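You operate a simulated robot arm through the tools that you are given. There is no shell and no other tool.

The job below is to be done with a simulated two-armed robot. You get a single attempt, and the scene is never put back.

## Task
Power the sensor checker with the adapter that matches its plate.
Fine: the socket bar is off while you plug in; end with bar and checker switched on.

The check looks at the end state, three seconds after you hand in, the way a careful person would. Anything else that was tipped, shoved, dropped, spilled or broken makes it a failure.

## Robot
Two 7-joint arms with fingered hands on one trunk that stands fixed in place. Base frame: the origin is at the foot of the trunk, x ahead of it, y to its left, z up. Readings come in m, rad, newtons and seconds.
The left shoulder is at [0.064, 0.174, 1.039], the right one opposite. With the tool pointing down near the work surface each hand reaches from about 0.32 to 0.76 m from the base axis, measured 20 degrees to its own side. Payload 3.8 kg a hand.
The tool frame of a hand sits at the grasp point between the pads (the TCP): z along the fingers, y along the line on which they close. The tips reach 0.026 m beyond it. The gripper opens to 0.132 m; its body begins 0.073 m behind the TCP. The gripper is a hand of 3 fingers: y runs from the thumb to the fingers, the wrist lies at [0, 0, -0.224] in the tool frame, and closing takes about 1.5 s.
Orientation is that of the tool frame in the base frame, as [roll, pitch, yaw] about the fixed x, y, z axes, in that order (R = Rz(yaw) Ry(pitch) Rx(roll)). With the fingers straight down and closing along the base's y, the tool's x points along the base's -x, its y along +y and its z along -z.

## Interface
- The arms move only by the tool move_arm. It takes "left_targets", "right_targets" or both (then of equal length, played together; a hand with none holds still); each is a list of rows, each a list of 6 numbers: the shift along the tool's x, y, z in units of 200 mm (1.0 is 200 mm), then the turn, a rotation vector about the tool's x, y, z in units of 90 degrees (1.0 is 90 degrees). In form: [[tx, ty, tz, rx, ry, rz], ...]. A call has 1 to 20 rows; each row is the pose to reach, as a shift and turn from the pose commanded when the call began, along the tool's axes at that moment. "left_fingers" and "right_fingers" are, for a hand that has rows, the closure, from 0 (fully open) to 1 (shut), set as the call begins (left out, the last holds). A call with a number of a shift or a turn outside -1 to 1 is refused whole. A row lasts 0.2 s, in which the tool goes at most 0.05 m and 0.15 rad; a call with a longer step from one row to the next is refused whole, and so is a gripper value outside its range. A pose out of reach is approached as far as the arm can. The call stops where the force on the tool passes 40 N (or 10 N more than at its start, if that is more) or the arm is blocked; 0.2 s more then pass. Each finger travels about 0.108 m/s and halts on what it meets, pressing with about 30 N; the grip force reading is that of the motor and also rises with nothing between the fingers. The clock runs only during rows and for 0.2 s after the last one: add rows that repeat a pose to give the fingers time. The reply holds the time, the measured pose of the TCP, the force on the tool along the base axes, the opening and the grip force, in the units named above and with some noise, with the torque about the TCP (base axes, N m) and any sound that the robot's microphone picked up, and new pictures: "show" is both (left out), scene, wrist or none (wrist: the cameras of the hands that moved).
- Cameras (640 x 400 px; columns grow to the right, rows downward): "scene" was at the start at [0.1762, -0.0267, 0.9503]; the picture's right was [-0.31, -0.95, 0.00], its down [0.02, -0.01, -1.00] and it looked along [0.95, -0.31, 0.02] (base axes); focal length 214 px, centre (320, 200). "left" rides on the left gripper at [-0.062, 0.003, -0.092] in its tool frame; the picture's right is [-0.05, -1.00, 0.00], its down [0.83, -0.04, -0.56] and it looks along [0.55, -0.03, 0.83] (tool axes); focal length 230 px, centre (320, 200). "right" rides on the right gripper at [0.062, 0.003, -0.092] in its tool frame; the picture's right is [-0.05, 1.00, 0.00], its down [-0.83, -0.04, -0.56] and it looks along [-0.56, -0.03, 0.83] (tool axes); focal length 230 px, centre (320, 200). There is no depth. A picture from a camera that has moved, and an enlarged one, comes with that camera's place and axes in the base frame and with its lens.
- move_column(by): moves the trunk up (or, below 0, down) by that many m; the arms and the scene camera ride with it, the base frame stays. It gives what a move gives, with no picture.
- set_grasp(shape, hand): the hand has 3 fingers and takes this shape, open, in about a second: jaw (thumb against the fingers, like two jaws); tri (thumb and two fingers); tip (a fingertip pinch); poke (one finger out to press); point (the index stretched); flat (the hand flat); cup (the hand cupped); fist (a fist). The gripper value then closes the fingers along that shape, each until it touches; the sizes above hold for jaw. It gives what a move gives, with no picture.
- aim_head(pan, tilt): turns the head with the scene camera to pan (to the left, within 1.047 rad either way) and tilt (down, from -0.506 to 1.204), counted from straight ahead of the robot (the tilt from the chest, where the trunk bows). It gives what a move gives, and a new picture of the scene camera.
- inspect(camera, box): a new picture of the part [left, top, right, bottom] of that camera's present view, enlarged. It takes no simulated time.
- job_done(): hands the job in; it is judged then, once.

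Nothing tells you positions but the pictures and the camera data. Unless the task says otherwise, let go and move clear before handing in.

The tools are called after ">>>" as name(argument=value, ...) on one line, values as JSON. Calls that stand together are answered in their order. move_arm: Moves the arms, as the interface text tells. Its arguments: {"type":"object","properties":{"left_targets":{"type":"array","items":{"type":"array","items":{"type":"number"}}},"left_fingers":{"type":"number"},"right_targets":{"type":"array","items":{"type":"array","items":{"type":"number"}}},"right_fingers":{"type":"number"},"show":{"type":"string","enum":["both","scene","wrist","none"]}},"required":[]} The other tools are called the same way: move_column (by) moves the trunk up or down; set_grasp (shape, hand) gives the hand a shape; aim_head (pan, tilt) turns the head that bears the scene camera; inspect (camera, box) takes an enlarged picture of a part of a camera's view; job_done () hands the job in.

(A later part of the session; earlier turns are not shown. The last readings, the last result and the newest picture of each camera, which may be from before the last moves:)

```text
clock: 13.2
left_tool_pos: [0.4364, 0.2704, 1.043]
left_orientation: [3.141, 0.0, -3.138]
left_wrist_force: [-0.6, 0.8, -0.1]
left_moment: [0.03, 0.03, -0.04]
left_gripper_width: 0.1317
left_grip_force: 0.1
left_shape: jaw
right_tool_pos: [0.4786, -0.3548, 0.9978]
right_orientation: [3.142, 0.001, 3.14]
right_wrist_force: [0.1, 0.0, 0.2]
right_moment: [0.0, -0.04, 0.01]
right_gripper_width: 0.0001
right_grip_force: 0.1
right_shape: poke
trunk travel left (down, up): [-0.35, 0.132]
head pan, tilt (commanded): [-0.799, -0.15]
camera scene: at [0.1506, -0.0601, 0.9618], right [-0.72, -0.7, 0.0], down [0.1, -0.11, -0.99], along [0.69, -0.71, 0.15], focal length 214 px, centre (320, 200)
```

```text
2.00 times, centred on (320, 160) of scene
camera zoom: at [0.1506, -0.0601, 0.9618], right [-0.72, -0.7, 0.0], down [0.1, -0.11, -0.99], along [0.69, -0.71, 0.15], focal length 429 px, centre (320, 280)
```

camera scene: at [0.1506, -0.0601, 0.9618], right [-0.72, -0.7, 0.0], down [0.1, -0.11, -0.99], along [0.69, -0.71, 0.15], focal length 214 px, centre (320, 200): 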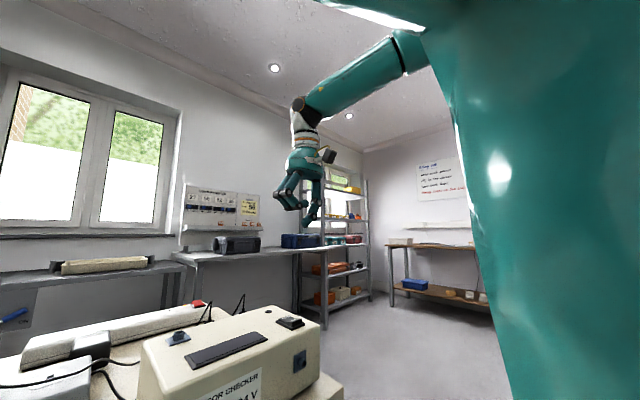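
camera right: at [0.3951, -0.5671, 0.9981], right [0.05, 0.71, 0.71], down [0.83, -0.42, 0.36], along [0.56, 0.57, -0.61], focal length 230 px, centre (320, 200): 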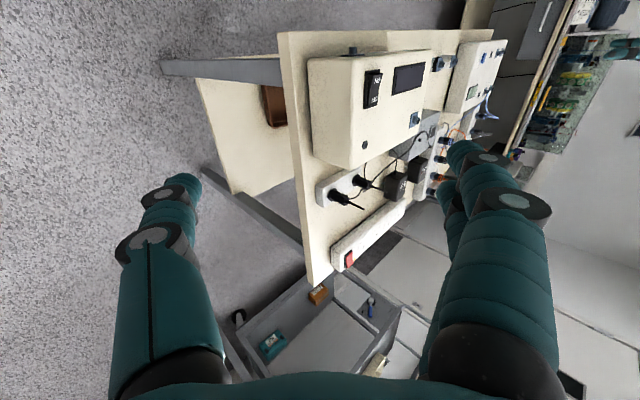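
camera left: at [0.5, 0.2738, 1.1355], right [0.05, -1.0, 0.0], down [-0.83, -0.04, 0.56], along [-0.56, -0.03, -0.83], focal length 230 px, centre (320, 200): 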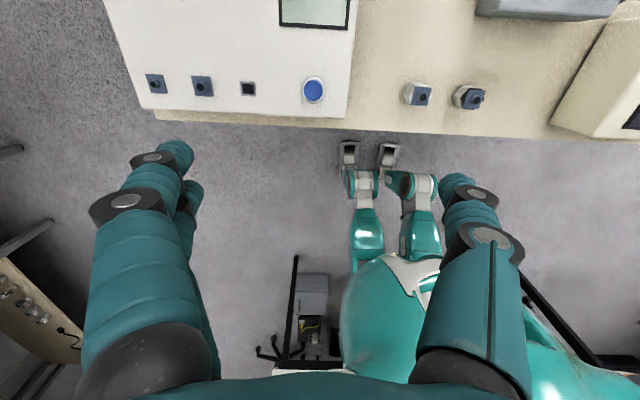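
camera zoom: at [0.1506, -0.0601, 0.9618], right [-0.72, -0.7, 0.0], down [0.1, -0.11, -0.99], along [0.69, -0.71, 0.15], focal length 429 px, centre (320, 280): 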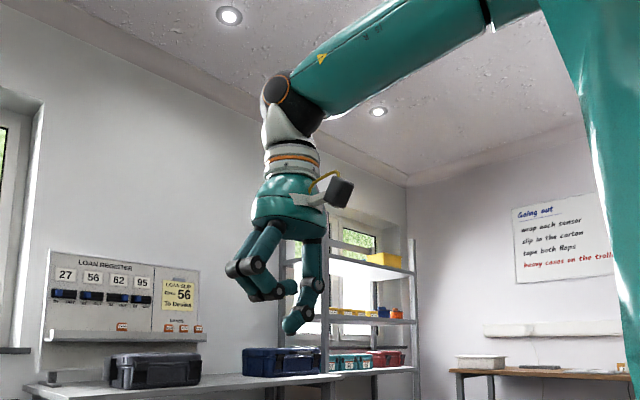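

>>> inspect(camera="scene", box=[275, 145, 345, 235])

>>> set_grasp(shape="point", hand="right")

>>> inspect(camera="scene", box=[265, 135, 345, 235])

>>> inspect(camera="right", box=[0, 0, 640, 400])

```text
4.44 times, centred on (310, 190) of scene
camera zoom: at [0.1506, -0.0601, 0.9618], right [-0.72, -0.7, 0.0], down [0.1, -0.11, -0.99], along [0.69, -0.71, 0.15], focal length 953 px, centre (364, 244)
```

zoom: 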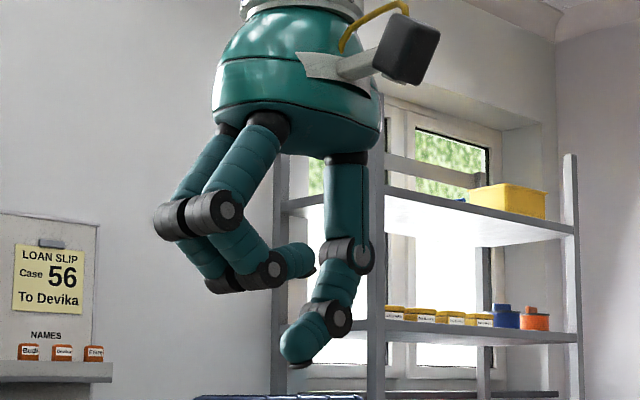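

```text
clock: 14.1
left_tool_pos: [0.4384, 0.2701, 1.0437]
left_orientation: [-3.142, 0.001, -3.141]
left_wrist_force: [-0.2, -0.3, -0.5]
left_moment: [0.01, 0.0, 0.01]
left_gripper_width: 0.132
left_grip_force: 0.1
left_shape: jaw
right_tool_pos: [0.4777, -0.3541, 0.9995]
right_orientation: [-3.141, 0.0, 3.14]
right_wrist_force: [-0.4, 0.7, 0.7]
right_moment: [-0.02, 0.0, 0.0]
right_gripper_width: 0.0
right_grip_force: 0.1
right_shape: point
trunk travel left (down, up): [-0.35, 0.132]
head pan, tilt (commanded): [-0.799, -0.15]
```

```text
4.00 times, centred on (305, 185) of scene
camera zoom: at [0.1505, -0.0601, 0.9619], right [-0.72, -0.7, 0.0], down [0.1, -0.11, -0.99], along [0.69, -0.71, 0.15], focal length 858 px, centre (380, 260)
```

zoom: 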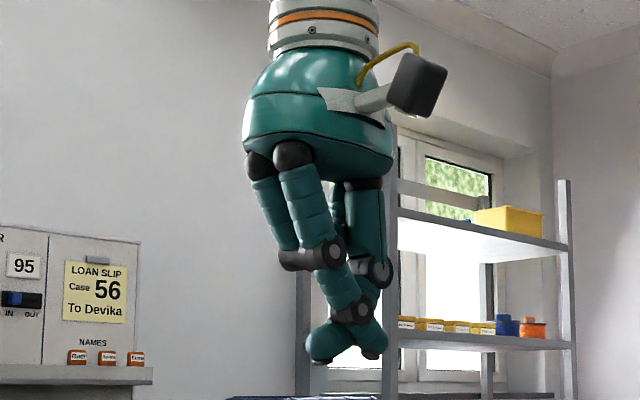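

```text
1.00 times, centred on (320, 200) of right (not enlarged: the box is as wide or as high as the picture)
camera zoom: at [0.4153, -0.3524, 1.0907], right [0.05, 1.0, 0.0], down [0.83, -0.04, 0.56], along [0.56, -0.03, -0.83], focal length 230 px, centre (320, 200)
```

zoom: 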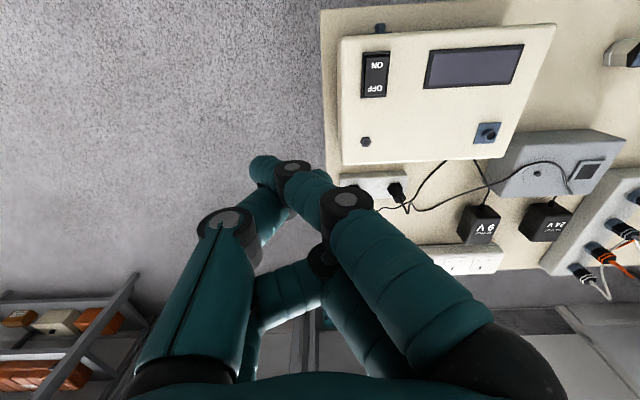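

Poke extends the thumb to about the TCP axis (tip ~0.025 m beyond it), which suits the rockers. I set poke again, aim the head at the bar, and bring the hand forward with a 40° forward tilt for reach.

>>> set_grasp(shape="poke", hand="right")

>>> move_arm(right_targets=[[-0.2, 0.084, 0, 0, -0.0889, 0], [-0.4, 0.168, 0, 0, -0.1778, 0], [-0.6, 0.252, 0, 0, -0.2667, 0], [-0.8, 0.336, 0, 0, -0.3556, 0], [-1.0, 0.42, 0, 0, -0.4444, 0], [-1.0, 0.42, 0, 0, -0.4444, 0]], show="none")

>>> aim_head(pan=-0.36, tilt=0.2)

>>> inspect(camera="right", box=[0, 0, 640, 400])

```text
clock: 15.0
left_tool_pos: [0.438, 0.2704, 1.0437]
left_orientation: [3.141, -0.001, -3.141]
left_wrist_force: [0.4, 0.2, 0.2]
left_moment: [0.02, -0.01, 0.0]
left_gripper_width: 0.1319
left_grip_force: 0.2
left_shape: jaw
right_tool_pos: [0.4786, -0.3547, 0.9985]
right_orientation: [-3.14, 0.0, 3.141]
right_wrist_force: [0.3, -0.4, 0.6]
right_moment: [0.01, -0.02, 0.01]
right_gripper_width: 0.0001
right_grip_force: 0.0
right_shape: poke
trunk travel left (down, up): [-0.35, 0.132]
head pan, tilt (commanded): [-0.799, -0.15]
```

```text
clock: 16.4
left_tool_pos: [0.4374, 0.2716, 1.0442]
left_orientation: [3.141, 0.002, 3.141]
left_wrist_force: [0.0, 1.6, -0.6]
left_moment: [0.01, 0.0, 0.03]
left_gripper_width: 0.1319
left_grip_force: 0.1
left_shape: jaw
right_tool_pos: [0.6779, -0.2706, 1.0006]
right_orientation: [-3.141, 0.702, 3.14]
right_wrist_force: [0.3, 0.0, 0.8]
right_moment: [0.0, 0.03, 0.0]
right_gripper_width: 0.0
right_grip_force: 0.1
right_shape: poke
trunk travel left (down, up): [-0.35, 0.132]
head pan, tilt (commanded): [-0.799, -0.15]
```

```text
clock: 17.3
left_tool_pos: [0.4386, 0.27, 1.0452]
left_orientation: [-3.141, 0.0, -3.14]
left_wrist_force: [0.1, -0.1, 0.4]
left_moment: [0.01, 0.01, 0.0]
left_gripper_width: 0.1321
left_grip_force: 0.0
left_shape: jaw
right_tool_pos: [0.6783, -0.2712, 1.0007]
right_orientation: [-3.14, 0.698, 3.141]
right_wrist_force: [-0.3, -0.2, -0.2]
right_moment: [0.0, 0.01, 0.0]
right_gripper_width: 0.0001
right_grip_force: 0.1
right_shape: poke
trunk travel left (down, up): [-0.35, 0.132]
head pan, tilt (commanded): [-0.36, 0.201]
camera scene: at [0.1782, -0.0319, 0.9303], right [-0.35, -0.94, 0.0], down [-0.19, 0.07, -0.98], along [0.92, -0.35, -0.2], focal length 214 px, centre (320, 200)
```

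scene: 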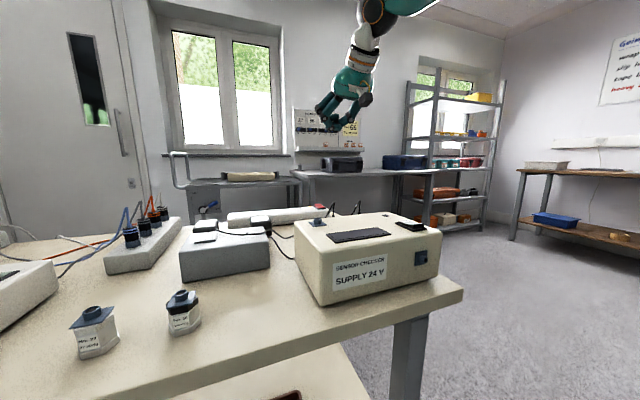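

```text
1.00 times, centred on (320, 200) of right (not enlarged: the box is as wide or as high as the picture)
camera zoom: at [0.5695, -0.2693, 1.0314], right [0.04, 1.0, 0.03], down [0.28, -0.04, 0.96], along [0.96, -0.03, -0.28], focal length 230 px, centre (320, 200)
```

zoom: 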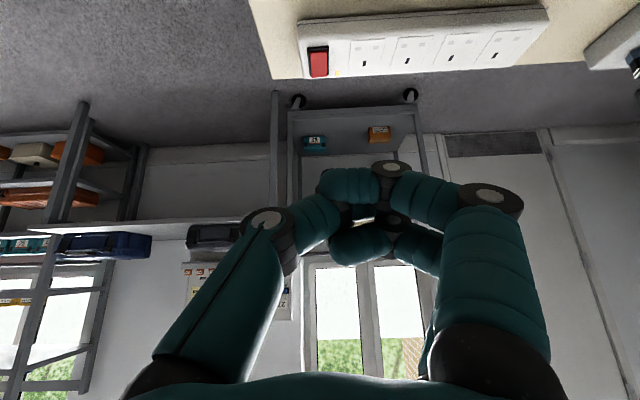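

Now the right camera sees the bar clearly. I zoom on the rocker and sockets for measurement.

>>> inspect(camera="right", box=[295, 30, 375, 80])

>>> inspect(camera="right", box=[290, 0, 570, 90])

>>> inspect(camera="scene", box=[200, 180, 360, 280])

```text
8.00 times, centred on (335, 55) of right
camera zoom: at [0.5695, -0.2693, 1.0314], right [0.04, 1.0, 0.03], down [0.28, -0.04, 0.96], along [0.96, -0.03, -0.28], focal length 1841 px, centre (200, 1360)
```

zoom: 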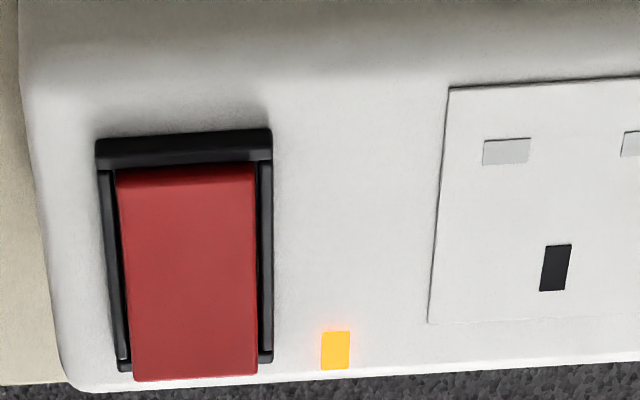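

```text
2.29 times, centred on (430, 45) of right
camera zoom: at [0.5695, -0.2693, 1.0314], right [0.04, 1.0, 0.03], down [0.28, -0.04, 0.96], along [0.96, -0.03, -0.28], focal length 526 px, centre (69, 554)
```

zoom: 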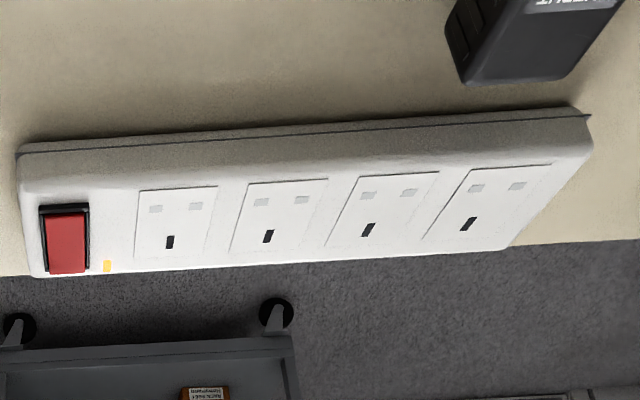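

```text
4.00 times, centred on (280, 230) of scene
camera zoom: at [0.1782, -0.0319, 0.9303], right [-0.35, -0.94, 0.0], down [-0.19, 0.07, -0.98], along [0.92, -0.35, -0.2], focal length 858 px, centre (480, 80)
```

zoom: 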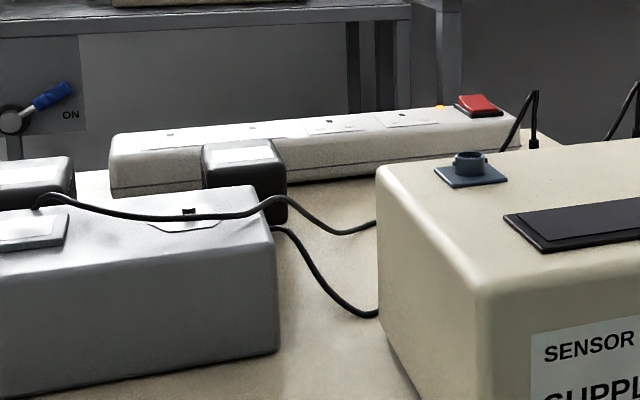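

The far (+x) end of the red rocker stands up and the lamp is lit, so the bar is on; I must press the far end (about [0.822, -0.272, 0.778]). I move to hover just above it.

>>> move_arm(right_targets=[[-0.024, 0, 0.232, 0, 0, 0], [-0.048, 0, 0.464, 0, 0, 0], [-0.072, 0, 0.697, 0, 0, 0], [-0.095, 0, 0.929, 0, 0, 0], [-0.095, 0, 0.929, 0, 0, 0]], show="both")

>>> inspect(camera="scene", box=[270, 140, 370, 220])

>>> inspect(camera="right", box=[240, 80, 400, 220])

```text
clock: 18.5
left_tool_pos: [0.4382, 0.2686, 1.0439]
left_orientation: [-3.141, 0.001, -3.14]
left_wrist_force: [1.2, -0.2, 0.4]
left_moment: [0.02, 0.0, -0.01]
left_gripper_width: 0.1317
left_grip_force: 0.0
left_shape: jaw
right_tool_pos: [0.7241, -0.3006, 0.896]
right_orientation: [-3.141, 0.701, 3.14]
right_wrist_force: [-0.1, 0.1, -0.5]
right_moment: [0.02, -0.03, 0.03]
right_gripper_width: 0.0
right_grip_force: 0.0
right_shape: poke
right hand out of reach, approached as far as the arm can: row 2, 3, 4, 5
trunk travel left (down, up): [-0.35, 0.132]
head pan, tilt (commanded): [-0.36, 0.201]
camera scene: at [0.1788, -0.0322, 0.9301], right [-0.35, -0.94, 0.0], down [-0.19, 0.07, -0.98], along [0.92, -0.34, -0.2], focal length 214 px, centre (320, 200)
camera right: at [0.6158, -0.2987, 0.9275], right [0.04, 1.0, 0.03], down [0.28, -0.04, 0.96], along [0.96, -0.03, -0.28], focal length 230 px, centre (320, 200)
```

scene: 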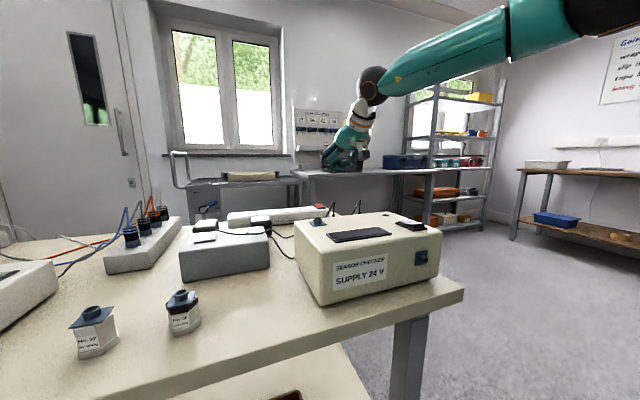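
right: 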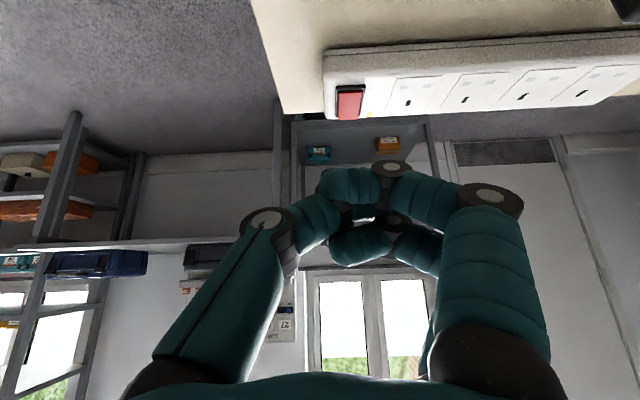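

```text
5.00 times, centred on (320, 180) of scene
camera zoom: at [0.1788, -0.0322, 0.9301], right [-0.35, -0.94, 0.0], down [-0.19, 0.07, -0.98], along [0.92, -0.34, -0.2], focal length 1072 px, centre (320, 300)
```

zoom: 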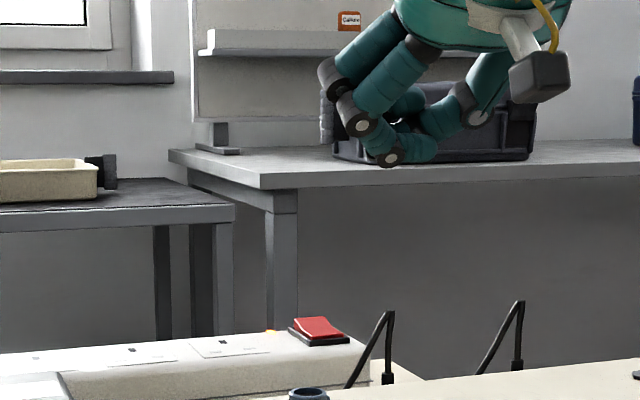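

```text
2.86 times, centred on (320, 150) of right
camera zoom: at [0.6158, -0.2987, 0.9275], right [0.04, 1.0, 0.03], down [0.28, -0.04, 0.96], along [0.96, -0.03, -0.28], focal length 657 px, centre (320, 343)
```

zoom: 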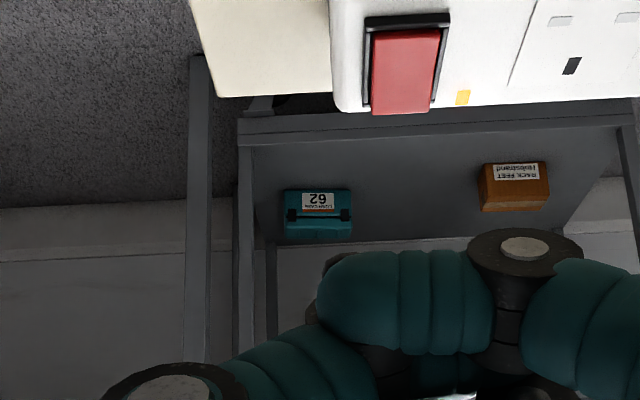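

The arm stopped short at x=0.724 with this tilt. I look at the arm's posture to understand the limit.

>>> aim_head(pan=-0.8, tilt=-0.2)

```text
clock: 19.4
left_tool_pos: [0.4372, 0.2703, 1.0433]
left_orientation: [-3.141, 0.001, 3.14]
left_wrist_force: [0.0, 0.1, 0.6]
left_moment: [0.02, -0.01, 0.01]
left_gripper_width: 0.1317
left_grip_force: 0.0
left_shape: jaw
right_tool_pos: [0.7226, -0.3003, 0.8964]
right_orientation: [3.141, 0.698, 3.141]
right_wrist_force: [0.9, -0.9, -0.4]
right_moment: [0.02, 0.0, 0.0]
right_gripper_width: 0.0002
right_grip_force: 0.2
right_shape: poke
trunk travel left (down, up): [-0.35, 0.132]
head pan, tilt (commanded): [-0.799, -0.201]
camera scene: at [0.1492, -0.0586, 0.9661], right [-0.72, -0.7, 0.0], down [0.14, -0.14, -0.98], along [0.68, -0.7, 0.2], focal length 214 px, centre (320, 200)
```

scene: 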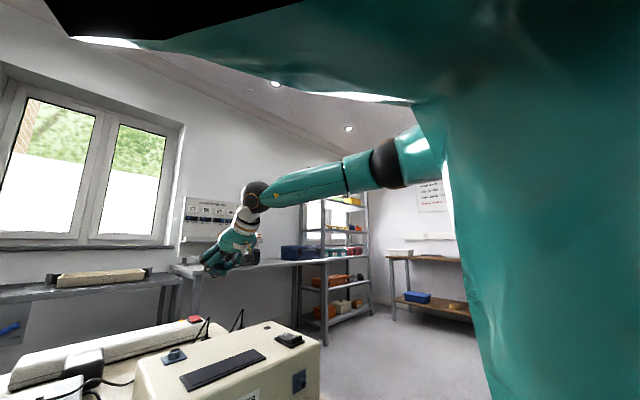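

The elbow is still bent, so a joint limit is blocking at this tilt. I try a steeper forward tilt (60°) while hovering at a safe height.

>>> move_arm(right_targets=[[0, 0, 0, 0, -0.09, 0], [-0.07, 0.05, 0.11, 0, -0.18, 0], [-0.14, 0.1, 0.23, 0, -0.2222, 0], [-0.2075, 0.15, 0.344, 0, -0.2222, 0], [-0.2075, 0.15, 0.344, 0, -0.2222, 0]], show="scene")

```text
clock: 20.6
left_tool_pos: [0.438, 0.2702, 1.0437]
left_orientation: [3.142, 0.001, -3.138]
left_wrist_force: [-0.2, -0.4, -0.3]
left_moment: [-0.02, -0.01, -0.03]
left_gripper_width: 0.1318
left_grip_force: 0.0
left_shape: jaw
right_tool_pos: [0.7516, -0.2914, 0.8891]
right_orientation: [3.139, 1.049, 3.137]
right_wrist_force: [0.0, 0.2, 0.5]
right_moment: [0.02, 0.01, 0.0]
right_gripper_width: 0.0002
right_grip_force: 0.1
right_shape: poke
right hand out of reach, approached as far as the arm can: row 2, 3, 4, 5
trunk travel left (down, up): [-0.35, 0.132]
head pan, tilt (commanded): [-0.799, -0.201]
camera scene: at [0.149, -0.0587, 0.9662], right [-0.72, -0.7, 0.0], down [0.14, -0.14, -0.98], along [0.68, -0.7, 0.2], focal length 214 px, centre (320, 200)
```

scene: 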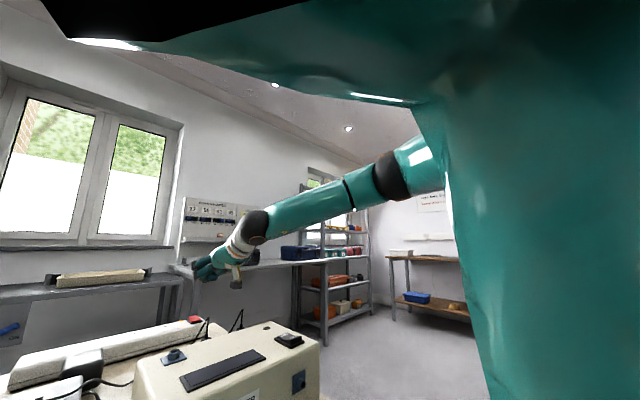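

Steeper tilt gives only a little more. I test whether yawing the hand outward frees the arm, still hovering.

>>> move_arm(right_targets=[[0, 0, 0, 0.0722, 0, 0.0417], [0, 0, 0, 0.1443, 0, 0.0833], [0, 0, 0, 0.2165, 0, 0.125], [0, 0, 0, 0.2887, 0, 0.1667], [-0.125, 0.1, 0.2165, 0.2887, 0, 0.1667], [-0.125, 0.1, 0.2165, 0.2887, 0, 0.1667]], show="scene")

```text
refused: row 5 steps farther than a row can; nothing moved
```

>>> move_arm(right_targets=[[0, 0, 0, 0.0722, 0, 0.0417], [0, 0, 0, 0.1443, 0, 0.0833], [0, 0, 0, 0.2165, 0, 0.125], [0, 0, 0, 0.2887, 0, 0.1667], [-0.06, 0.05, 0.11, 0.2887, 0, 0.1667], [-0.125, 0.1, 0.2165, 0.2887, 0, 0.1667], [-0.125, 0.1, 0.2165, 0.2887, 0, 0.1667]], show="scene")

```text
clock: 22.2
left_tool_pos: [0.4377, 0.2708, 1.0437]
left_orientation: [-3.141, 0.001, -3.141]
left_wrist_force: [0.1, 0.0, -0.4]
left_moment: [-0.01, -0.03, -0.01]
left_gripper_width: 0.1319
left_grip_force: 0.1
left_shape: jaw
right_tool_pos: [0.7276, -0.3647, 0.9691]
right_orientation: [-3.136, 1.042, 2.625]
right_wrist_force: [0.0, -0.1, 0.1]
right_moment: [0.02, -0.03, 0.03]
right_gripper_width: 0.0
right_grip_force: 0.0
right_shape: poke
right hand out of reach, approached as far as the arm can: row 1, 2, 3, 4, 5, 6, 7
trunk travel left (down, up): [-0.35, 0.132]
head pan, tilt (commanded): [-0.799, -0.201]
camera scene: at [0.1491, -0.0587, 0.9661], right [-0.72, -0.7, 0.0], down [0.14, -0.14, -0.98], along [0.68, -0.7, 0.2], focal length 214 px, centre (320, 200)
```

scene: 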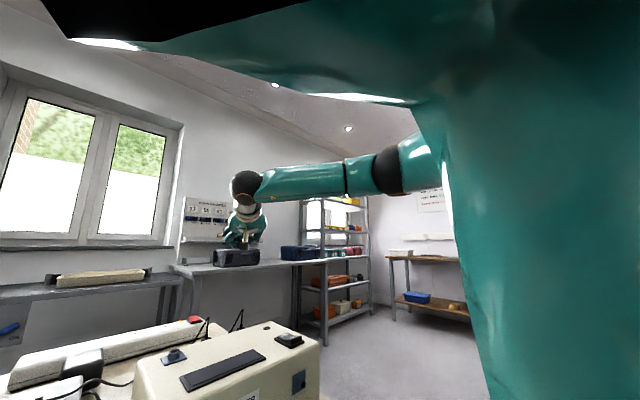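

Outward yaw made it worse, so I try yawing inward instead.

>>> move_arm(right_targets=[[0.044, 0.058, 0.012, -0.0722, 0, -0.0417], [0.0875, 0.116, 0.023, -0.1443, 0, -0.0833], [0.131, 0.174, 0.035, -0.2165, 0, -0.125], [0.175, 0.232, 0.046, -0.2887, 0, -0.1667], [0.219, 0.29, 0.058, -0.3608, 0, -0.2083], [0.2625, 0.348, 0.069, -0.433, 0, -0.25], [0.306, 0.406, 0.081, -0.5052, 0, -0.2917], [0.35, 0.4645, 0.0925, -0.5774, 0, -0.3333], [0.35, 0.4645, 0.0925, -0.5774, 0, -0.3333]], show="scene")

```text
clock: 24.2
left_tool_pos: [0.4382, 0.2689, 1.0436]
left_orientation: [3.142, -0.001, -3.14]
left_wrist_force: [0.4, 0.2, 0.3]
left_moment: [-0.01, 0.0, 0.0]
left_gripper_width: 0.1321
left_grip_force: 0.0
left_shape: jaw
right_tool_pos: [0.7592, -0.2672, 0.8997]
right_orientation: [-3.14, 1.05, -2.62]
right_wrist_force: [0.0, 0.3, 0.2]
right_moment: [0.0, -0.02, 0.0]
right_gripper_width: 0.0
right_grip_force: 0.1
right_shape: poke
right hand out of reach, approached as far as the arm can: row 7, 8
trunk travel left (down, up): [-0.35, 0.132]
head pan, tilt (commanded): [-0.799, -0.201]
camera scene: at [0.149, -0.0587, 0.9662], right [-0.72, -0.7, 0.0], down [0.14, -0.14, -0.98], along [0.68, -0.7, 0.2], focal length 214 px, centre (320, 200)
```

scene: 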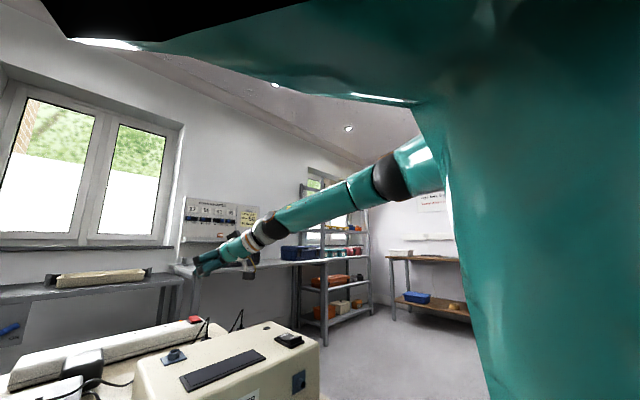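

Inward yaw helps, which suggests the hand's roll joint is near its stop. I'll back off to vertical, then roll the hand further the same way (180° in all) to unwind it, and try the reach again.

>>> move_arm(right_targets=[[-0.006, 0.032, -0.115, 0, 0.0833, 0], [-0.012, 0.064, -0.23, 0, 0.1667, 0], [-0.018, 0.095, -0.344, 0, 0.25, 0], [-0.024, 0.127, -0.459, 0, 0.3333, 0], [-0.03, 0.159, -0.574, 0, 0.4167, 0], [-0.036, 0.191, -0.689, 0, 0.5, 0], [-0.042, 0.223, -0.803, 0, 0.5833, 0], [-0.0475, 0.2545, -0.918, 0, 0.6667, 0], [-0.0475, 0.2545, -0.918, 0, 0.6667, 0]], show="none")

>>> move_arm(right_targets=[[0, 0, 0, 0, 0, -0.09], [0, 0, 0, 0, 0, -0.18], [0, 0, 0, 0, 0, -0.27], [0, 0, 0, 0, 0, -0.36], [0, 0, 0, 0, 0, -0.45], [0, 0, 0, 0, 0, -0.54], [0, 0, 0, 0, 0, -0.63], [0, 0, 0, 0, 0, -0.72], [0, 0, 0, 0, 0, -0.81], [0, 0, 0, 0, 0, -0.8333], [0, 0, 0, 0, 0, -0.8333]], show="scene")

```text
clock: 26.2
left_tool_pos: [0.4371, 0.2707, 1.0445]
left_orientation: [3.141, 0.0, 3.141]
left_wrist_force: [0.0, -0.1, -0.3]
left_moment: [-0.04, 0.01, -0.01]
left_gripper_width: 0.132
left_grip_force: 0.1
left_shape: jaw
right_tool_pos: [0.5907, -0.3551, 1.0025]
right_orientation: [3.14, -0.001, -2.62]
right_wrist_force: [-0.2, 0.0, -0.3]
right_moment: [-0.02, -0.03, -0.02]
right_gripper_width: 0.0
right_grip_force: 0.0
right_shape: poke
right hand out of reach, approached as far as the arm can: row 6, 7, 8, 9
trunk travel left (down, up): [-0.35, 0.132]
head pan, tilt (commanded): [-0.799, -0.201]
```

```text
clock: 28.6
left_tool_pos: [0.4361, 0.2704, 1.0442]
left_orientation: [-3.141, 0.001, -3.138]
left_wrist_force: [0.0, -1.0, -0.7]
left_moment: [0.02, 0.03, 0.0]
left_gripper_width: 0.1318
left_grip_force: 0.1
left_shape: jaw
right_tool_pos: [0.5878, -0.3556, 1.0021]
right_orientation: [-3.14, -0.001, -1.309]
right_wrist_force: [0.0, -0.3, 0.2]
right_moment: [0.0, 0.0, -0.01]
right_gripper_width: 0.0
right_grip_force: 0.1
right_shape: poke
trunk travel left (down, up): [-0.35, 0.132]
head pan, tilt (commanded): [-0.799, -0.201]
camera scene: at [0.1491, -0.0587, 0.9661], right [-0.72, -0.7, 0.0], down [0.14, -0.14, -0.98], along [0.68, -0.7, 0.2], focal length 214 px, centre (320, 200)
```

scene: 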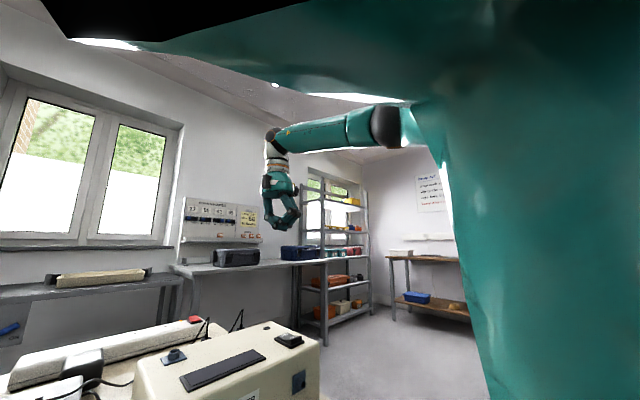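

Continuing the roll to a full 180° from the original.

>>> move_arm(right_targets=[[0, 0, 0, 0, 0, -0.09], [0, 0, 0, 0, 0, -0.18], [0, 0, 0, 0, 0, -0.27], [0, 0, 0, 0, 0, -0.36], [0, 0, 0, 0, 0, -0.45], [0, 0, 0, 0, 0, -0.54], [0, 0, 0, 0, 0, -0.63], [0, 0, 0, 0, 0, -0.72], [0, 0, 0, 0, 0, -0.81], [0, 0, 0, 0, 0, -0.8333], [0, 0, 0, 0, 0, -0.8333]], show="scene")

```text
clock: 31.0
left_tool_pos: [0.4382, 0.2699, 1.0434]
left_orientation: [-3.142, 0.0, -3.14]
left_wrist_force: [-0.1, 0.3, 0.3]
left_moment: [-0.02, -0.01, 0.02]
left_gripper_width: 0.132
left_grip_force: 0.0
left_shape: jaw
right_tool_pos: [0.589, -0.3548, 1.0012]
right_orientation: [3.141, -0.001, -0.002]
right_wrist_force: [0.0, 0.0, -0.1]
right_moment: [0.04, 0.03, -0.02]
right_gripper_width: 0.0
right_grip_force: 0.0
right_shape: poke
trunk travel left (down, up): [-0.35, 0.132]
head pan, tilt (commanded): [-0.799, -0.201]
camera scene: at [0.1491, -0.0587, 0.9661], right [-0.72, -0.7, 0.0], down [0.14, -0.14, -0.98], along [0.68, -0.7, 0.2], focal length 214 px, centre (320, 200)
```

scene: 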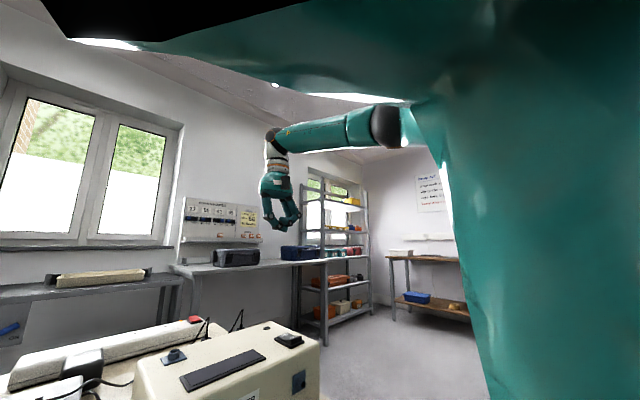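

>>> move_arm(right_targets=[[0.08, -0.2, 0.05, 0, 0, 0], [0.155, -0.425, 0.1, 0, 0, 0], [0.155, -0.425, 0.1, 0, 0, 0]], show="none")

>>> move_arm(right_targets=[[0.05, 0, 0, 0, 0.0889, 0], [0.1, 0, 0, 0, 0.1778, 0], [0.15, 0, 0, 0, 0.2667, 0], [0.2, 0, 0, 0, 0.3556, 0], [0.3, 0, 0, 0, 0.4444, 0], [0.3, 0, 0, 0, 0.4444, 0]], show="scene")

```text
clock: 31.8
left_tool_pos: [0.4368, 0.2697, 1.046]
left_orientation: [3.141, 0.001, -3.141]
left_wrist_force: [-0.3, 0.7, -0.6]
left_moment: [-0.01, 0.01, 0.06]
left_gripper_width: 0.1317
left_grip_force: 0.1
left_shape: jaw
right_tool_pos: [0.584, -0.3123, 0.9661]
right_orientation: [-3.139, -0.003, -0.003]
right_wrist_force: [-0.7, 0.4, 0.2]
right_moment: [-0.03, 0.0, -0.02]
right_gripper_width: 0.0
right_grip_force: 0.0
right_shape: poke
right hand out of reach, approached as far as the arm can: row 1, 2, 3
trunk travel left (down, up): [-0.35, 0.132]
head pan, tilt (commanded): [-0.799, -0.201]
```

```text
clock: 33.2
left_tool_pos: [0.437, 0.2708, 1.0438]
left_orientation: [3.14, 0.0, -3.14]
left_wrist_force: [0.0, -0.7, 0.7]
left_moment: [-0.05, -0.03, -0.03]
left_gripper_width: 0.1318
left_grip_force: 0.1
left_shape: jaw
right_tool_pos: [0.6445, -0.3124, 0.9659]
right_orientation: [-3.141, -0.699, -0.001]
right_wrist_force: [-0.3, 0.2, 0.6]
right_moment: [0.03, 0.01, 0.02]
right_gripper_width: 0.0
right_grip_force: 0.0
right_shape: poke
trunk travel left (down, up): [-0.35, 0.132]
head pan, tilt (commanded): [-0.799, -0.201]
camera scene: at [0.149, -0.0587, 0.9662], right [-0.72, -0.7, 0.0], down [0.14, -0.14, -0.98], along [0.68, -0.7, 0.2], focal length 214 px, centre (320, 200)
```

scene: 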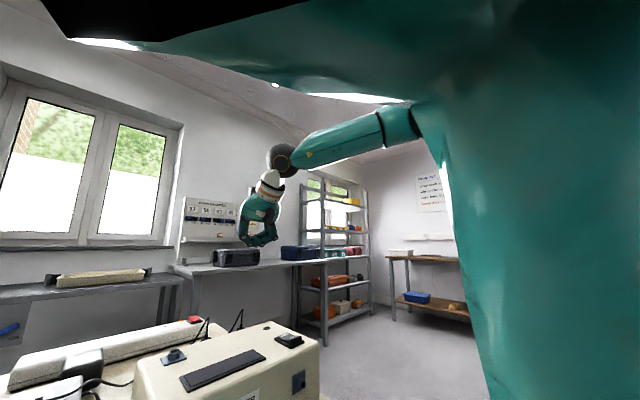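

The right arm still stalls; its elbow is high and out. I look at the left arm for comparison before deciding.

>>> aim_head(pan=0.8, tilt=-0.2)

```text
clock: 34.9
left_tool_pos: [0.4372, 0.2702, 1.0432]
left_orientation: [-3.141, -0.002, -3.14]
left_wrist_force: [0.1, 0.2, 0.0]
left_moment: [0.0, -0.03, -0.02]
left_gripper_width: 0.132
left_grip_force: 0.1
left_shape: jaw
right_tool_pos: [0.6443, -0.3126, 0.9652]
right_orientation: [-3.141, -0.697, -0.002]
right_wrist_force: [-0.6, -0.8, 0.1]
right_moment: [-0.03, 0.03, 0.0]
right_gripper_width: 0.0001
right_grip_force: 0.1
right_shape: poke
trunk travel left (down, up): [-0.35, 0.132]
head pan, tilt (commanded): [0.799, -0.201]
camera scene: at [0.1491, 0.0606, 0.9661], right [0.72, -0.7, 0.0], down [0.14, 0.14, -0.98], along [0.68, 0.7, 0.2], focal length 214 px, centre (320, 200)
```

scene: 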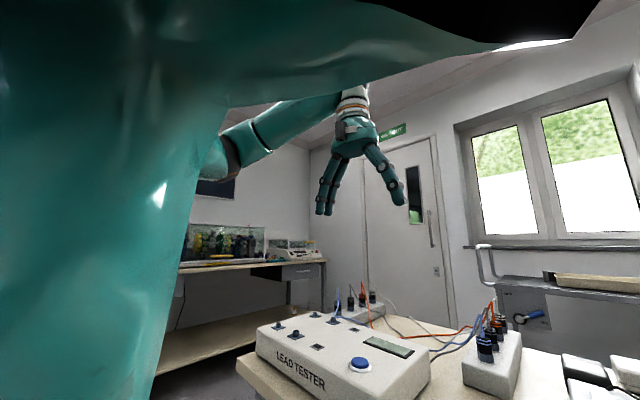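

Left elbow hangs low while the right one is high (a leftover of my sideways look). I'll back the right hand off and tilt it outward to bring the elbow down, then watch.

>>> move_arm(right_targets=[[-0.107, 0.1, -0.168, 0, -0.0889, 0], [-0.214, 0.2, -0.336, 0, -0.1778, 0], [-0.321, 0.3, -0.504, 0, -0.2667, 0], [-0.428, 0.4, -0.672, 0, -0.3556, 0], [-0.535, 0.5, -0.84, 0, -0.4444, 0], [-0.535, 0.5, -0.84, 0, -0.4444, 0]], show="none")

>>> move_arm(right_targets=[[0, 0.06, 0, -0.08, 0, 0], [0, 0.12, 0, -0.16, 0, 0], [0, 0.18, 0.05, -0.24, 0, 0], [0, 0.24, 0.1, -0.32, 0, 0], [0, 0.3, 0.15, -0.4, 0, 0], [0, 0.36, 0.2, -0.48, 0, 0], [0, 0.42, 0.25, -0.56, 0, 0], [0, 0.42, 0.25, -0.56, 0, 0]], show="none")

>>> aim_head(pan=-0.9, tilt=-0.2)

```text
clock: 36.3
left_tool_pos: [0.4372, 0.2708, 1.0428]
left_orientation: [-3.141, -0.001, 3.141]
left_wrist_force: [-0.1, -0.4, 0.3]
left_moment: [0.0, -0.02, 0.0]
left_gripper_width: 0.1317
left_grip_force: 0.1
left_shape: jaw
right_tool_pos: [0.4508, -0.4088, 1.0253]
right_orientation: [-3.141, 0.003, -0.002]
right_wrist_force: [0.1, 0.6, -0.4]
right_moment: [0.01, 0.02, 0.02]
right_gripper_width: 0.0
right_grip_force: 0.0
right_shape: poke
trunk travel left (down, up): [-0.35, 0.132]
head pan, tilt (commanded): [0.799, -0.201]
```

```text
clock: 38.1
left_tool_pos: [0.4374, 0.2707, 1.0429]
left_orientation: [-3.141, 0.001, -3.139]
left_wrist_force: [0.2, 0.3, 0.5]
left_moment: [-0.01, 0.0, -0.03]
left_gripper_width: 0.1318
left_grip_force: 0.1
left_shape: jaw
right_tool_pos: [0.4535, -0.4973, 0.9728]
right_orientation: [2.261, -0.002, -0.002]
right_wrist_force: [0.9, -0.5, 0.3]
right_moment: [0.04, 0.05, 0.03]
right_gripper_width: 0.0
right_grip_force: 0.0
right_shape: poke
trunk travel left (down, up): [-0.35, 0.132]
head pan, tilt (commanded): [0.799, -0.201]
```

```text
clock: 39.8
left_tool_pos: [0.4373, 0.2708, 1.0435]
left_orientation: [3.141, -0.001, -3.141]
left_wrist_force: [0.2, -0.4, 0.1]
left_moment: [0.01, -0.03, 0.01]
left_gripper_width: 0.132
left_grip_force: 0.0
left_shape: jaw
right_tool_pos: [0.4531, -0.4964, 0.9746]
right_orientation: [2.262, -0.001, -0.002]
right_wrist_force: [-0.4, -0.5, -0.2]
right_moment: [0.04, -0.01, 0.03]
right_gripper_width: 0.0002
right_grip_force: 0.1
right_shape: poke
trunk travel left (down, up): [-0.35, 0.132]
head pan, tilt (commanded): [-0.901, -0.201]
camera scene: at [0.1428, -0.0642, 0.9661], right [-0.78, -0.62, 0.0], down [0.12, -0.16, -0.98], along [0.61, -0.77, 0.2], focal length 214 px, centre (320, 200)
```

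scene: 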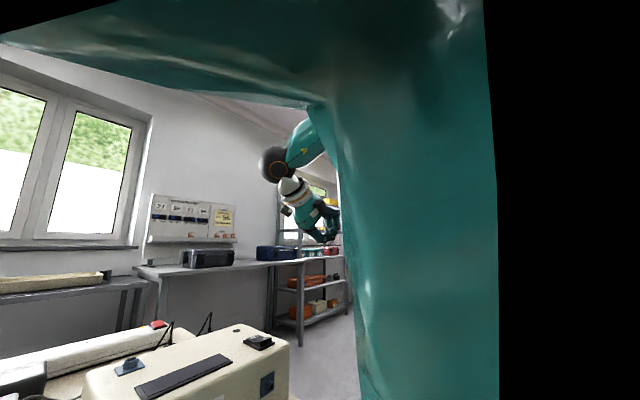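

>>> move_arm(right_targets=[[0, -0.075, -0.068, 0.08, 0, 0], [0, -0.15, -0.136, 0.16, 0, 0], [0, -0.224, -0.204, 0.24, 0, 0], [0, -0.3, -0.272, 0.32, 0, 0], [0, -0.374, -0.34, 0.4, 0, 0], [0, -0.448, -0.408, 0.48, 0, 0], [0, -0.523, -0.476, 0.56, 0, 0], [0, -0.523, -0.476, 0.56, 0, 0]], show="scene")

```text
clock: 41.6
left_tool_pos: [0.4381, 0.2697, 1.0442]
left_orientation: [3.141, 0.0, -3.141]
left_wrist_force: [-0.6, 0.7, 0.4]
left_moment: [0.0, 0.02, -0.02]
left_gripper_width: 0.132
left_grip_force: 0.1
left_shape: jaw
right_tool_pos: [0.454, -0.3552, 0.9543]
right_orientation: [-3.14, -0.002, 0.0]
right_wrist_force: [0.5, 1.1, -1.2]
right_moment: [0.02, -0.02, -0.03]
right_gripper_width: 0.0002
right_grip_force: 0.0
right_shape: poke
trunk travel left (down, up): [-0.35, 0.132]
head pan, tilt (commanded): [-0.901, -0.201]
camera scene: at [0.1427, -0.0641, 0.9662], right [-0.78, -0.62, 0.0], down [0.12, -0.16, -0.98], along [0.61, -0.77, 0.2], focal length 214 px, centre (320, 200)
```

scene: 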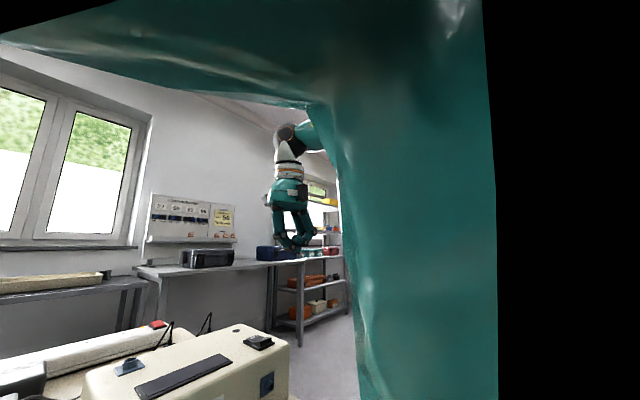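

>>> move_arm(right_targets=[[0.19, -0.07, 0.04, 0, 0, 0], [0.37, -0.14, 0.085, 0, 0, 0], [0.55, -0.21, 0.13, 0, 0, 0], [0.73, -0.275, 0.17, 0, 0, 0], [0.73, -0.275, 0.17, 0, 0, 0]], show="scene")

```text
clock: 42.8
left_tool_pos: [0.4373, 0.2698, 1.0443]
left_orientation: [-3.141, 0.001, 3.142]
left_wrist_force: [-0.1, 0.0, 0.3]
left_moment: [0.03, -0.01, 0.0]
left_gripper_width: 0.1318
left_grip_force: 0.0
left_shape: jaw
right_tool_pos: [0.5872, -0.3058, 0.9251]
right_orientation: [-3.141, -0.001, -0.006]
right_wrist_force: [-0.7, 0.3, -0.4]
right_moment: [-0.01, 0.0, 0.01]
right_gripper_width: 0.0
right_grip_force: 0.1
right_shape: poke
right hand out of reach, approached as far as the arm can: row 4, 5
trunk travel left (down, up): [-0.35, 0.132]
head pan, tilt (commanded): [-0.901, -0.201]
camera scene: at [0.1425, -0.0642, 0.9662], right [-0.78, -0.62, 0.0], down [0.12, -0.16, -0.98], along [0.61, -0.77, 0.2], focal length 214 px, centre (320, 200)
```

scene: 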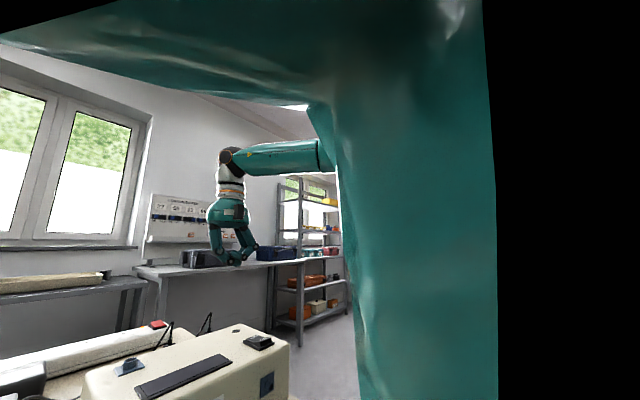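

Still stuck near the same x. I test reaching from the inner side (y≈-0.12), where the left arm had managed more.

>>> move_arm(right_targets=[[-0.04, -0.2, -0.03, 0, 0, 0], [-0.08, -0.4, -0.06, 0, 0, 0], [-0.12, -0.6, -0.09, 0, 0, 0], [-0.16, -0.8, -0.12, 0, 0, 0], [-0.16, -0.93, -0.12, 0, 0, 0], [-0.16, -0.93, -0.12, 0, 0, 0]], show="none")

>>> move_arm(right_targets=[[0.2, 0, 0, 0, 0, 0], [0.4, 0, 0, 0, 0, 0], [0.6, 0, 0, 0, 0, 0], [0.7, 0, 0, 0, 0, 0], [0.7, 0, 0, 0, 0, 0]], show="scene")

```text
clock: 44.2
left_tool_pos: [0.4382, 0.2693, 1.0447]
left_orientation: [3.141, 0.003, -3.141]
left_wrist_force: [-0.5, 0.0, 0.3]
left_moment: [-0.01, 0.02, 0.04]
left_gripper_width: 0.1318
left_grip_force: 0.0
left_shape: jaw
right_tool_pos: [0.4981, -0.1865, 0.9316]
right_orientation: [3.142, -0.002, -0.002]
right_wrist_force: [-0.5, -1.1, -1.3]
right_moment: [0.0, -0.03, 0.01]
right_gripper_width: 0.0
right_grip_force: 0.1
right_shape: poke
right hand out of reach, approached as far as the arm can: row 1, 2, 3, 4, 5, 6
trunk travel left (down, up): [-0.35, 0.132]
head pan, tilt (commanded): [-0.901, -0.201]
```

```text
clock: 45.4
left_tool_pos: [0.4375, 0.2715, 1.0449]
left_orientation: [3.14, 0.0, -3.14]
left_wrist_force: [0.4, 0.1, -0.6]
left_moment: [-0.02, 0.0, 0.03]
left_gripper_width: 0.132
left_grip_force: 0.1
left_shape: jaw
right_tool_pos: [0.5417, -0.2401, 0.9359]
right_orientation: [-3.141, -0.002, -0.002]
right_wrist_force: [0.1, -0.1, 0.2]
right_moment: [0.02, -0.02, 0.0]
right_gripper_width: 0.0
right_grip_force: 0.0
right_shape: poke
right hand out of reach, approached as far as the arm can: row 1, 2, 3, 4, 5
trunk travel left (down, up): [-0.35, 0.132]
head pan, tilt (commanded): [-0.901, -0.201]
camera scene: at [0.1426, -0.064, 0.9662], right [-0.78, -0.62, 0.0], down [0.12, -0.16, -0.98], along [0.61, -0.77, 0.2], focal length 214 px, centre (320, 200)
```

scene: 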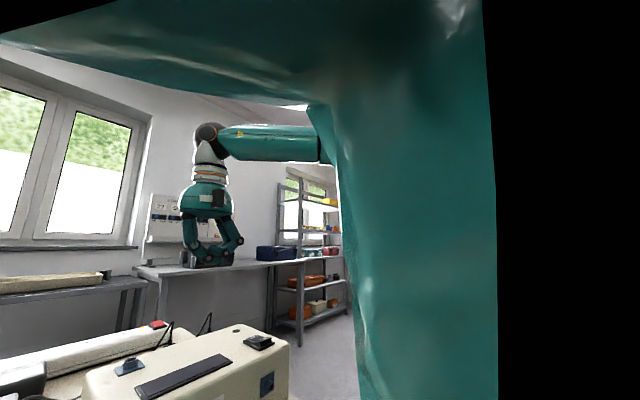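

The upper arm seems held outward in this posture. I'll try re-seating it: out to the side beyond the bench end, low, then extended forward.

>>> move_arm(right_targets=[[-0.05, 0.2, 0, 0, 0, 0], [-0.1, 0.4, 0, 0, 0, 0], [-0.15, 0.6, 0, 0, 0, 0], [-0.2, 0.8, 0, 0, 0, 0], [-0.2, 1.0, 0, 0, 0, 0], [-0.2, 1.0, 0, 0, 0, 0]], show="none")

>>> move_arm(right_targets=[[0, 0.1, 0.2, 0, 0, 0], [0, 0.2, 0.4, 0, 0, 0], [0, 0.25, 0.6, 0, 0, 0], [0, 0.25, 0.8, 0, 0, 0], [0, 0.25, 0.8, 0, 0, 0]], show="both")

```text
clock: 46.8
left_tool_pos: [0.4375, 0.2699, 1.0453]
left_orientation: [3.14, -0.001, -3.141]
left_wrist_force: [0.3, -0.6, 0.3]
left_moment: [0.04, 0.0, -0.01]
left_gripper_width: 0.1322
left_grip_force: 0.1
left_shape: jaw
right_tool_pos: [0.5055, -0.4373, 0.937]
right_orientation: [3.14, -0.002, -0.003]
right_wrist_force: [0.0, 0.4, 0.3]
right_moment: [-0.01, -0.01, 0.02]
right_gripper_width: 0.0
right_grip_force: 0.1
right_shape: poke
trunk travel left (down, up): [-0.35, 0.132]
head pan, tilt (commanded): [-0.901, -0.201]
```

```text
clock: 48.0
left_tool_pos: [0.438, 0.2698, 1.0444]
left_orientation: [3.141, -0.001, -3.141]
left_wrist_force: [0.0, -0.3, 0.3]
left_moment: [0.02, 0.0, 0.02]
left_gripper_width: 0.132
left_grip_force: 0.0
left_shape: jaw
right_tool_pos: [0.5068, -0.4858, 0.7807]
right_orientation: [3.141, -0.002, -0.001]
right_wrist_force: [0.4, -0.2, 0.4]
right_moment: [-0.05, 0.02, 0.0]
right_gripper_width: 0.0
right_grip_force: 0.1
right_shape: poke
trunk travel left (down, up): [-0.35, 0.132]
head pan, tilt (commanded): [-0.901, -0.201]
camera scene: at [0.1425, -0.0642, 0.9662], right [-0.78, -0.62, 0.0], down [0.12, -0.16, -0.98], along [0.61, -0.77, 0.2], focal length 214 px, centre (320, 200)
camera right: at [0.566, -0.4907, 0.8732], right [-0.05, -1.0, 0.0], down [-0.83, 0.04, 0.55], along [-0.55, 0.03, -0.83], focal length 230 px, centre (320, 200)
```

scene: 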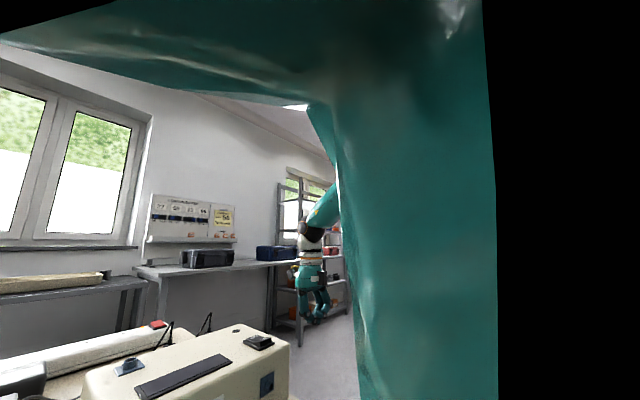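
right: 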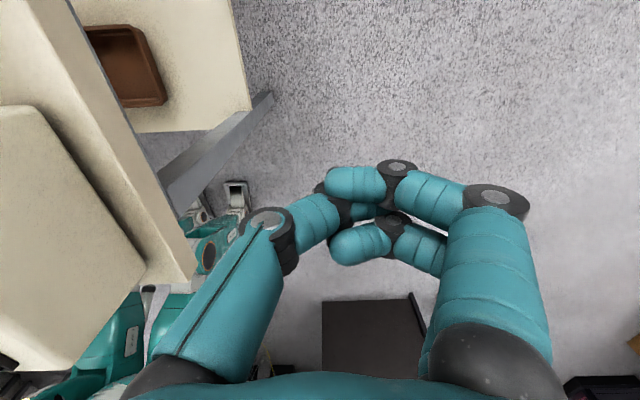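

>>> move_arm(right_targets=[[0.2, 0, 0, 0, 0, 0], [0.4, 0, 0, 0, 0, 0], [0.6, 0, 0, 0, 0, 0], [0.8, 0, 0, 0, 0, 0], [0.95, 0, 0, 0, 0, 0], [0.95, 0, 0, 0, 0, 0]], show="scene")

```text
clock: 49.4
left_tool_pos: [0.4376, 0.2704, 1.0448]
left_orientation: [-3.141, 0.0, -3.141]
left_wrist_force: [0.6, -0.7, 0.6]
left_moment: [0.05, 0.01, -0.01]
left_gripper_width: 0.1318
left_grip_force: 0.0
left_shape: jaw
right_tool_pos: [0.5991, -0.4794, 0.7936]
right_orientation: [-3.141, -0.004, -0.001]
right_wrist_force: [0.4, 0.0, 0.3]
right_moment: [0.04, -0.02, -0.01]
right_gripper_width: 0.0
right_grip_force: 0.1
right_shape: poke
right hand out of reach, approached as far as the arm can: row 3, 4, 5, 6
trunk travel left (down, up): [-0.35, 0.132]
head pan, tilt (commanded): [-0.901, -0.201]
camera scene: at [0.1427, -0.0645, 0.9661], right [-0.78, -0.62, 0.0], down [0.12, -0.16, -0.98], along [0.61, -0.77, 0.2], focal length 214 px, centre (320, 200)
```

scene: 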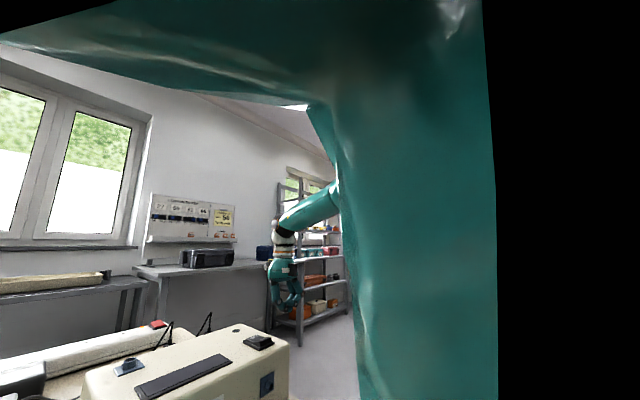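

The arm is fully extended here (wrist ~0.62 m from the shoulder). I'll raise it over bench height and sweep inward to see whether the shoulder allows it.

>>> move_arm(right_targets=[[-0.1, 0, -0.2, 0, 0, 0], [-0.15, 0, -0.4, 0, 0, 0], [-0.15, 0, -0.6, 0, 0, 0], [-0.15, -0.1, -0.7, 0, 0, 0], [-0.1, -0.3, -0.7, 0, 0, 0], [-0.05, -0.5, -0.7, 0, 0, 0], [0, -0.7, -0.7, 0, 0, 0], [0, -0.9, -0.7, 0, 0, 0], [0, -0.9, -0.7, 0, 0, 0]], show="scene")

```text
clock: 51.4
left_tool_pos: [0.4379, 0.2691, 1.0439]
left_orientation: [-3.14, 0.0, -3.14]
left_wrist_force: [0.1, -0.4, 0.4]
left_moment: [0.0, 0.01, 0.03]
left_gripper_width: 0.1321
left_grip_force: 0.0
left_shape: jaw
right_tool_pos: [0.5915, -0.321, 0.9348]
right_orientation: [-3.141, 0.001, -0.004]
right_wrist_force: [-0.2, -0.1, 0.4]
right_moment: [0.0, 0.0, 0.0]
right_gripper_width: 0.0
right_grip_force: 0.1
right_shape: poke
right hand out of reach, approached as far as the arm can: row 8, 9
trunk travel left (down, up): [-0.35, 0.132]
head pan, tilt (commanded): [-0.901, -0.201]
camera scene: at [0.1433, -0.0646, 0.966], right [-0.78, -0.62, 0.0], down [0.12, -0.16, -0.98], along [0.61, -0.77, 0.2], focal length 214 px, centre (320, 200)
```

scene: 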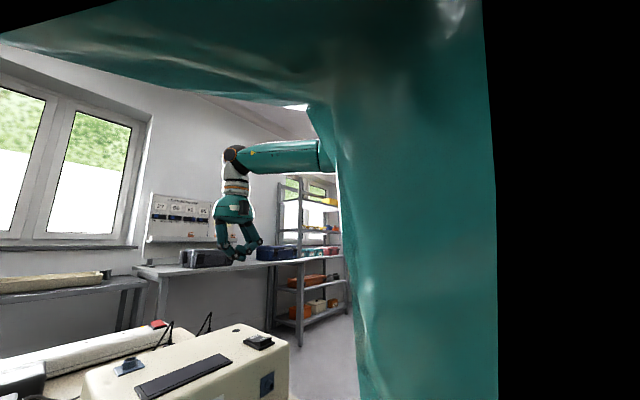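

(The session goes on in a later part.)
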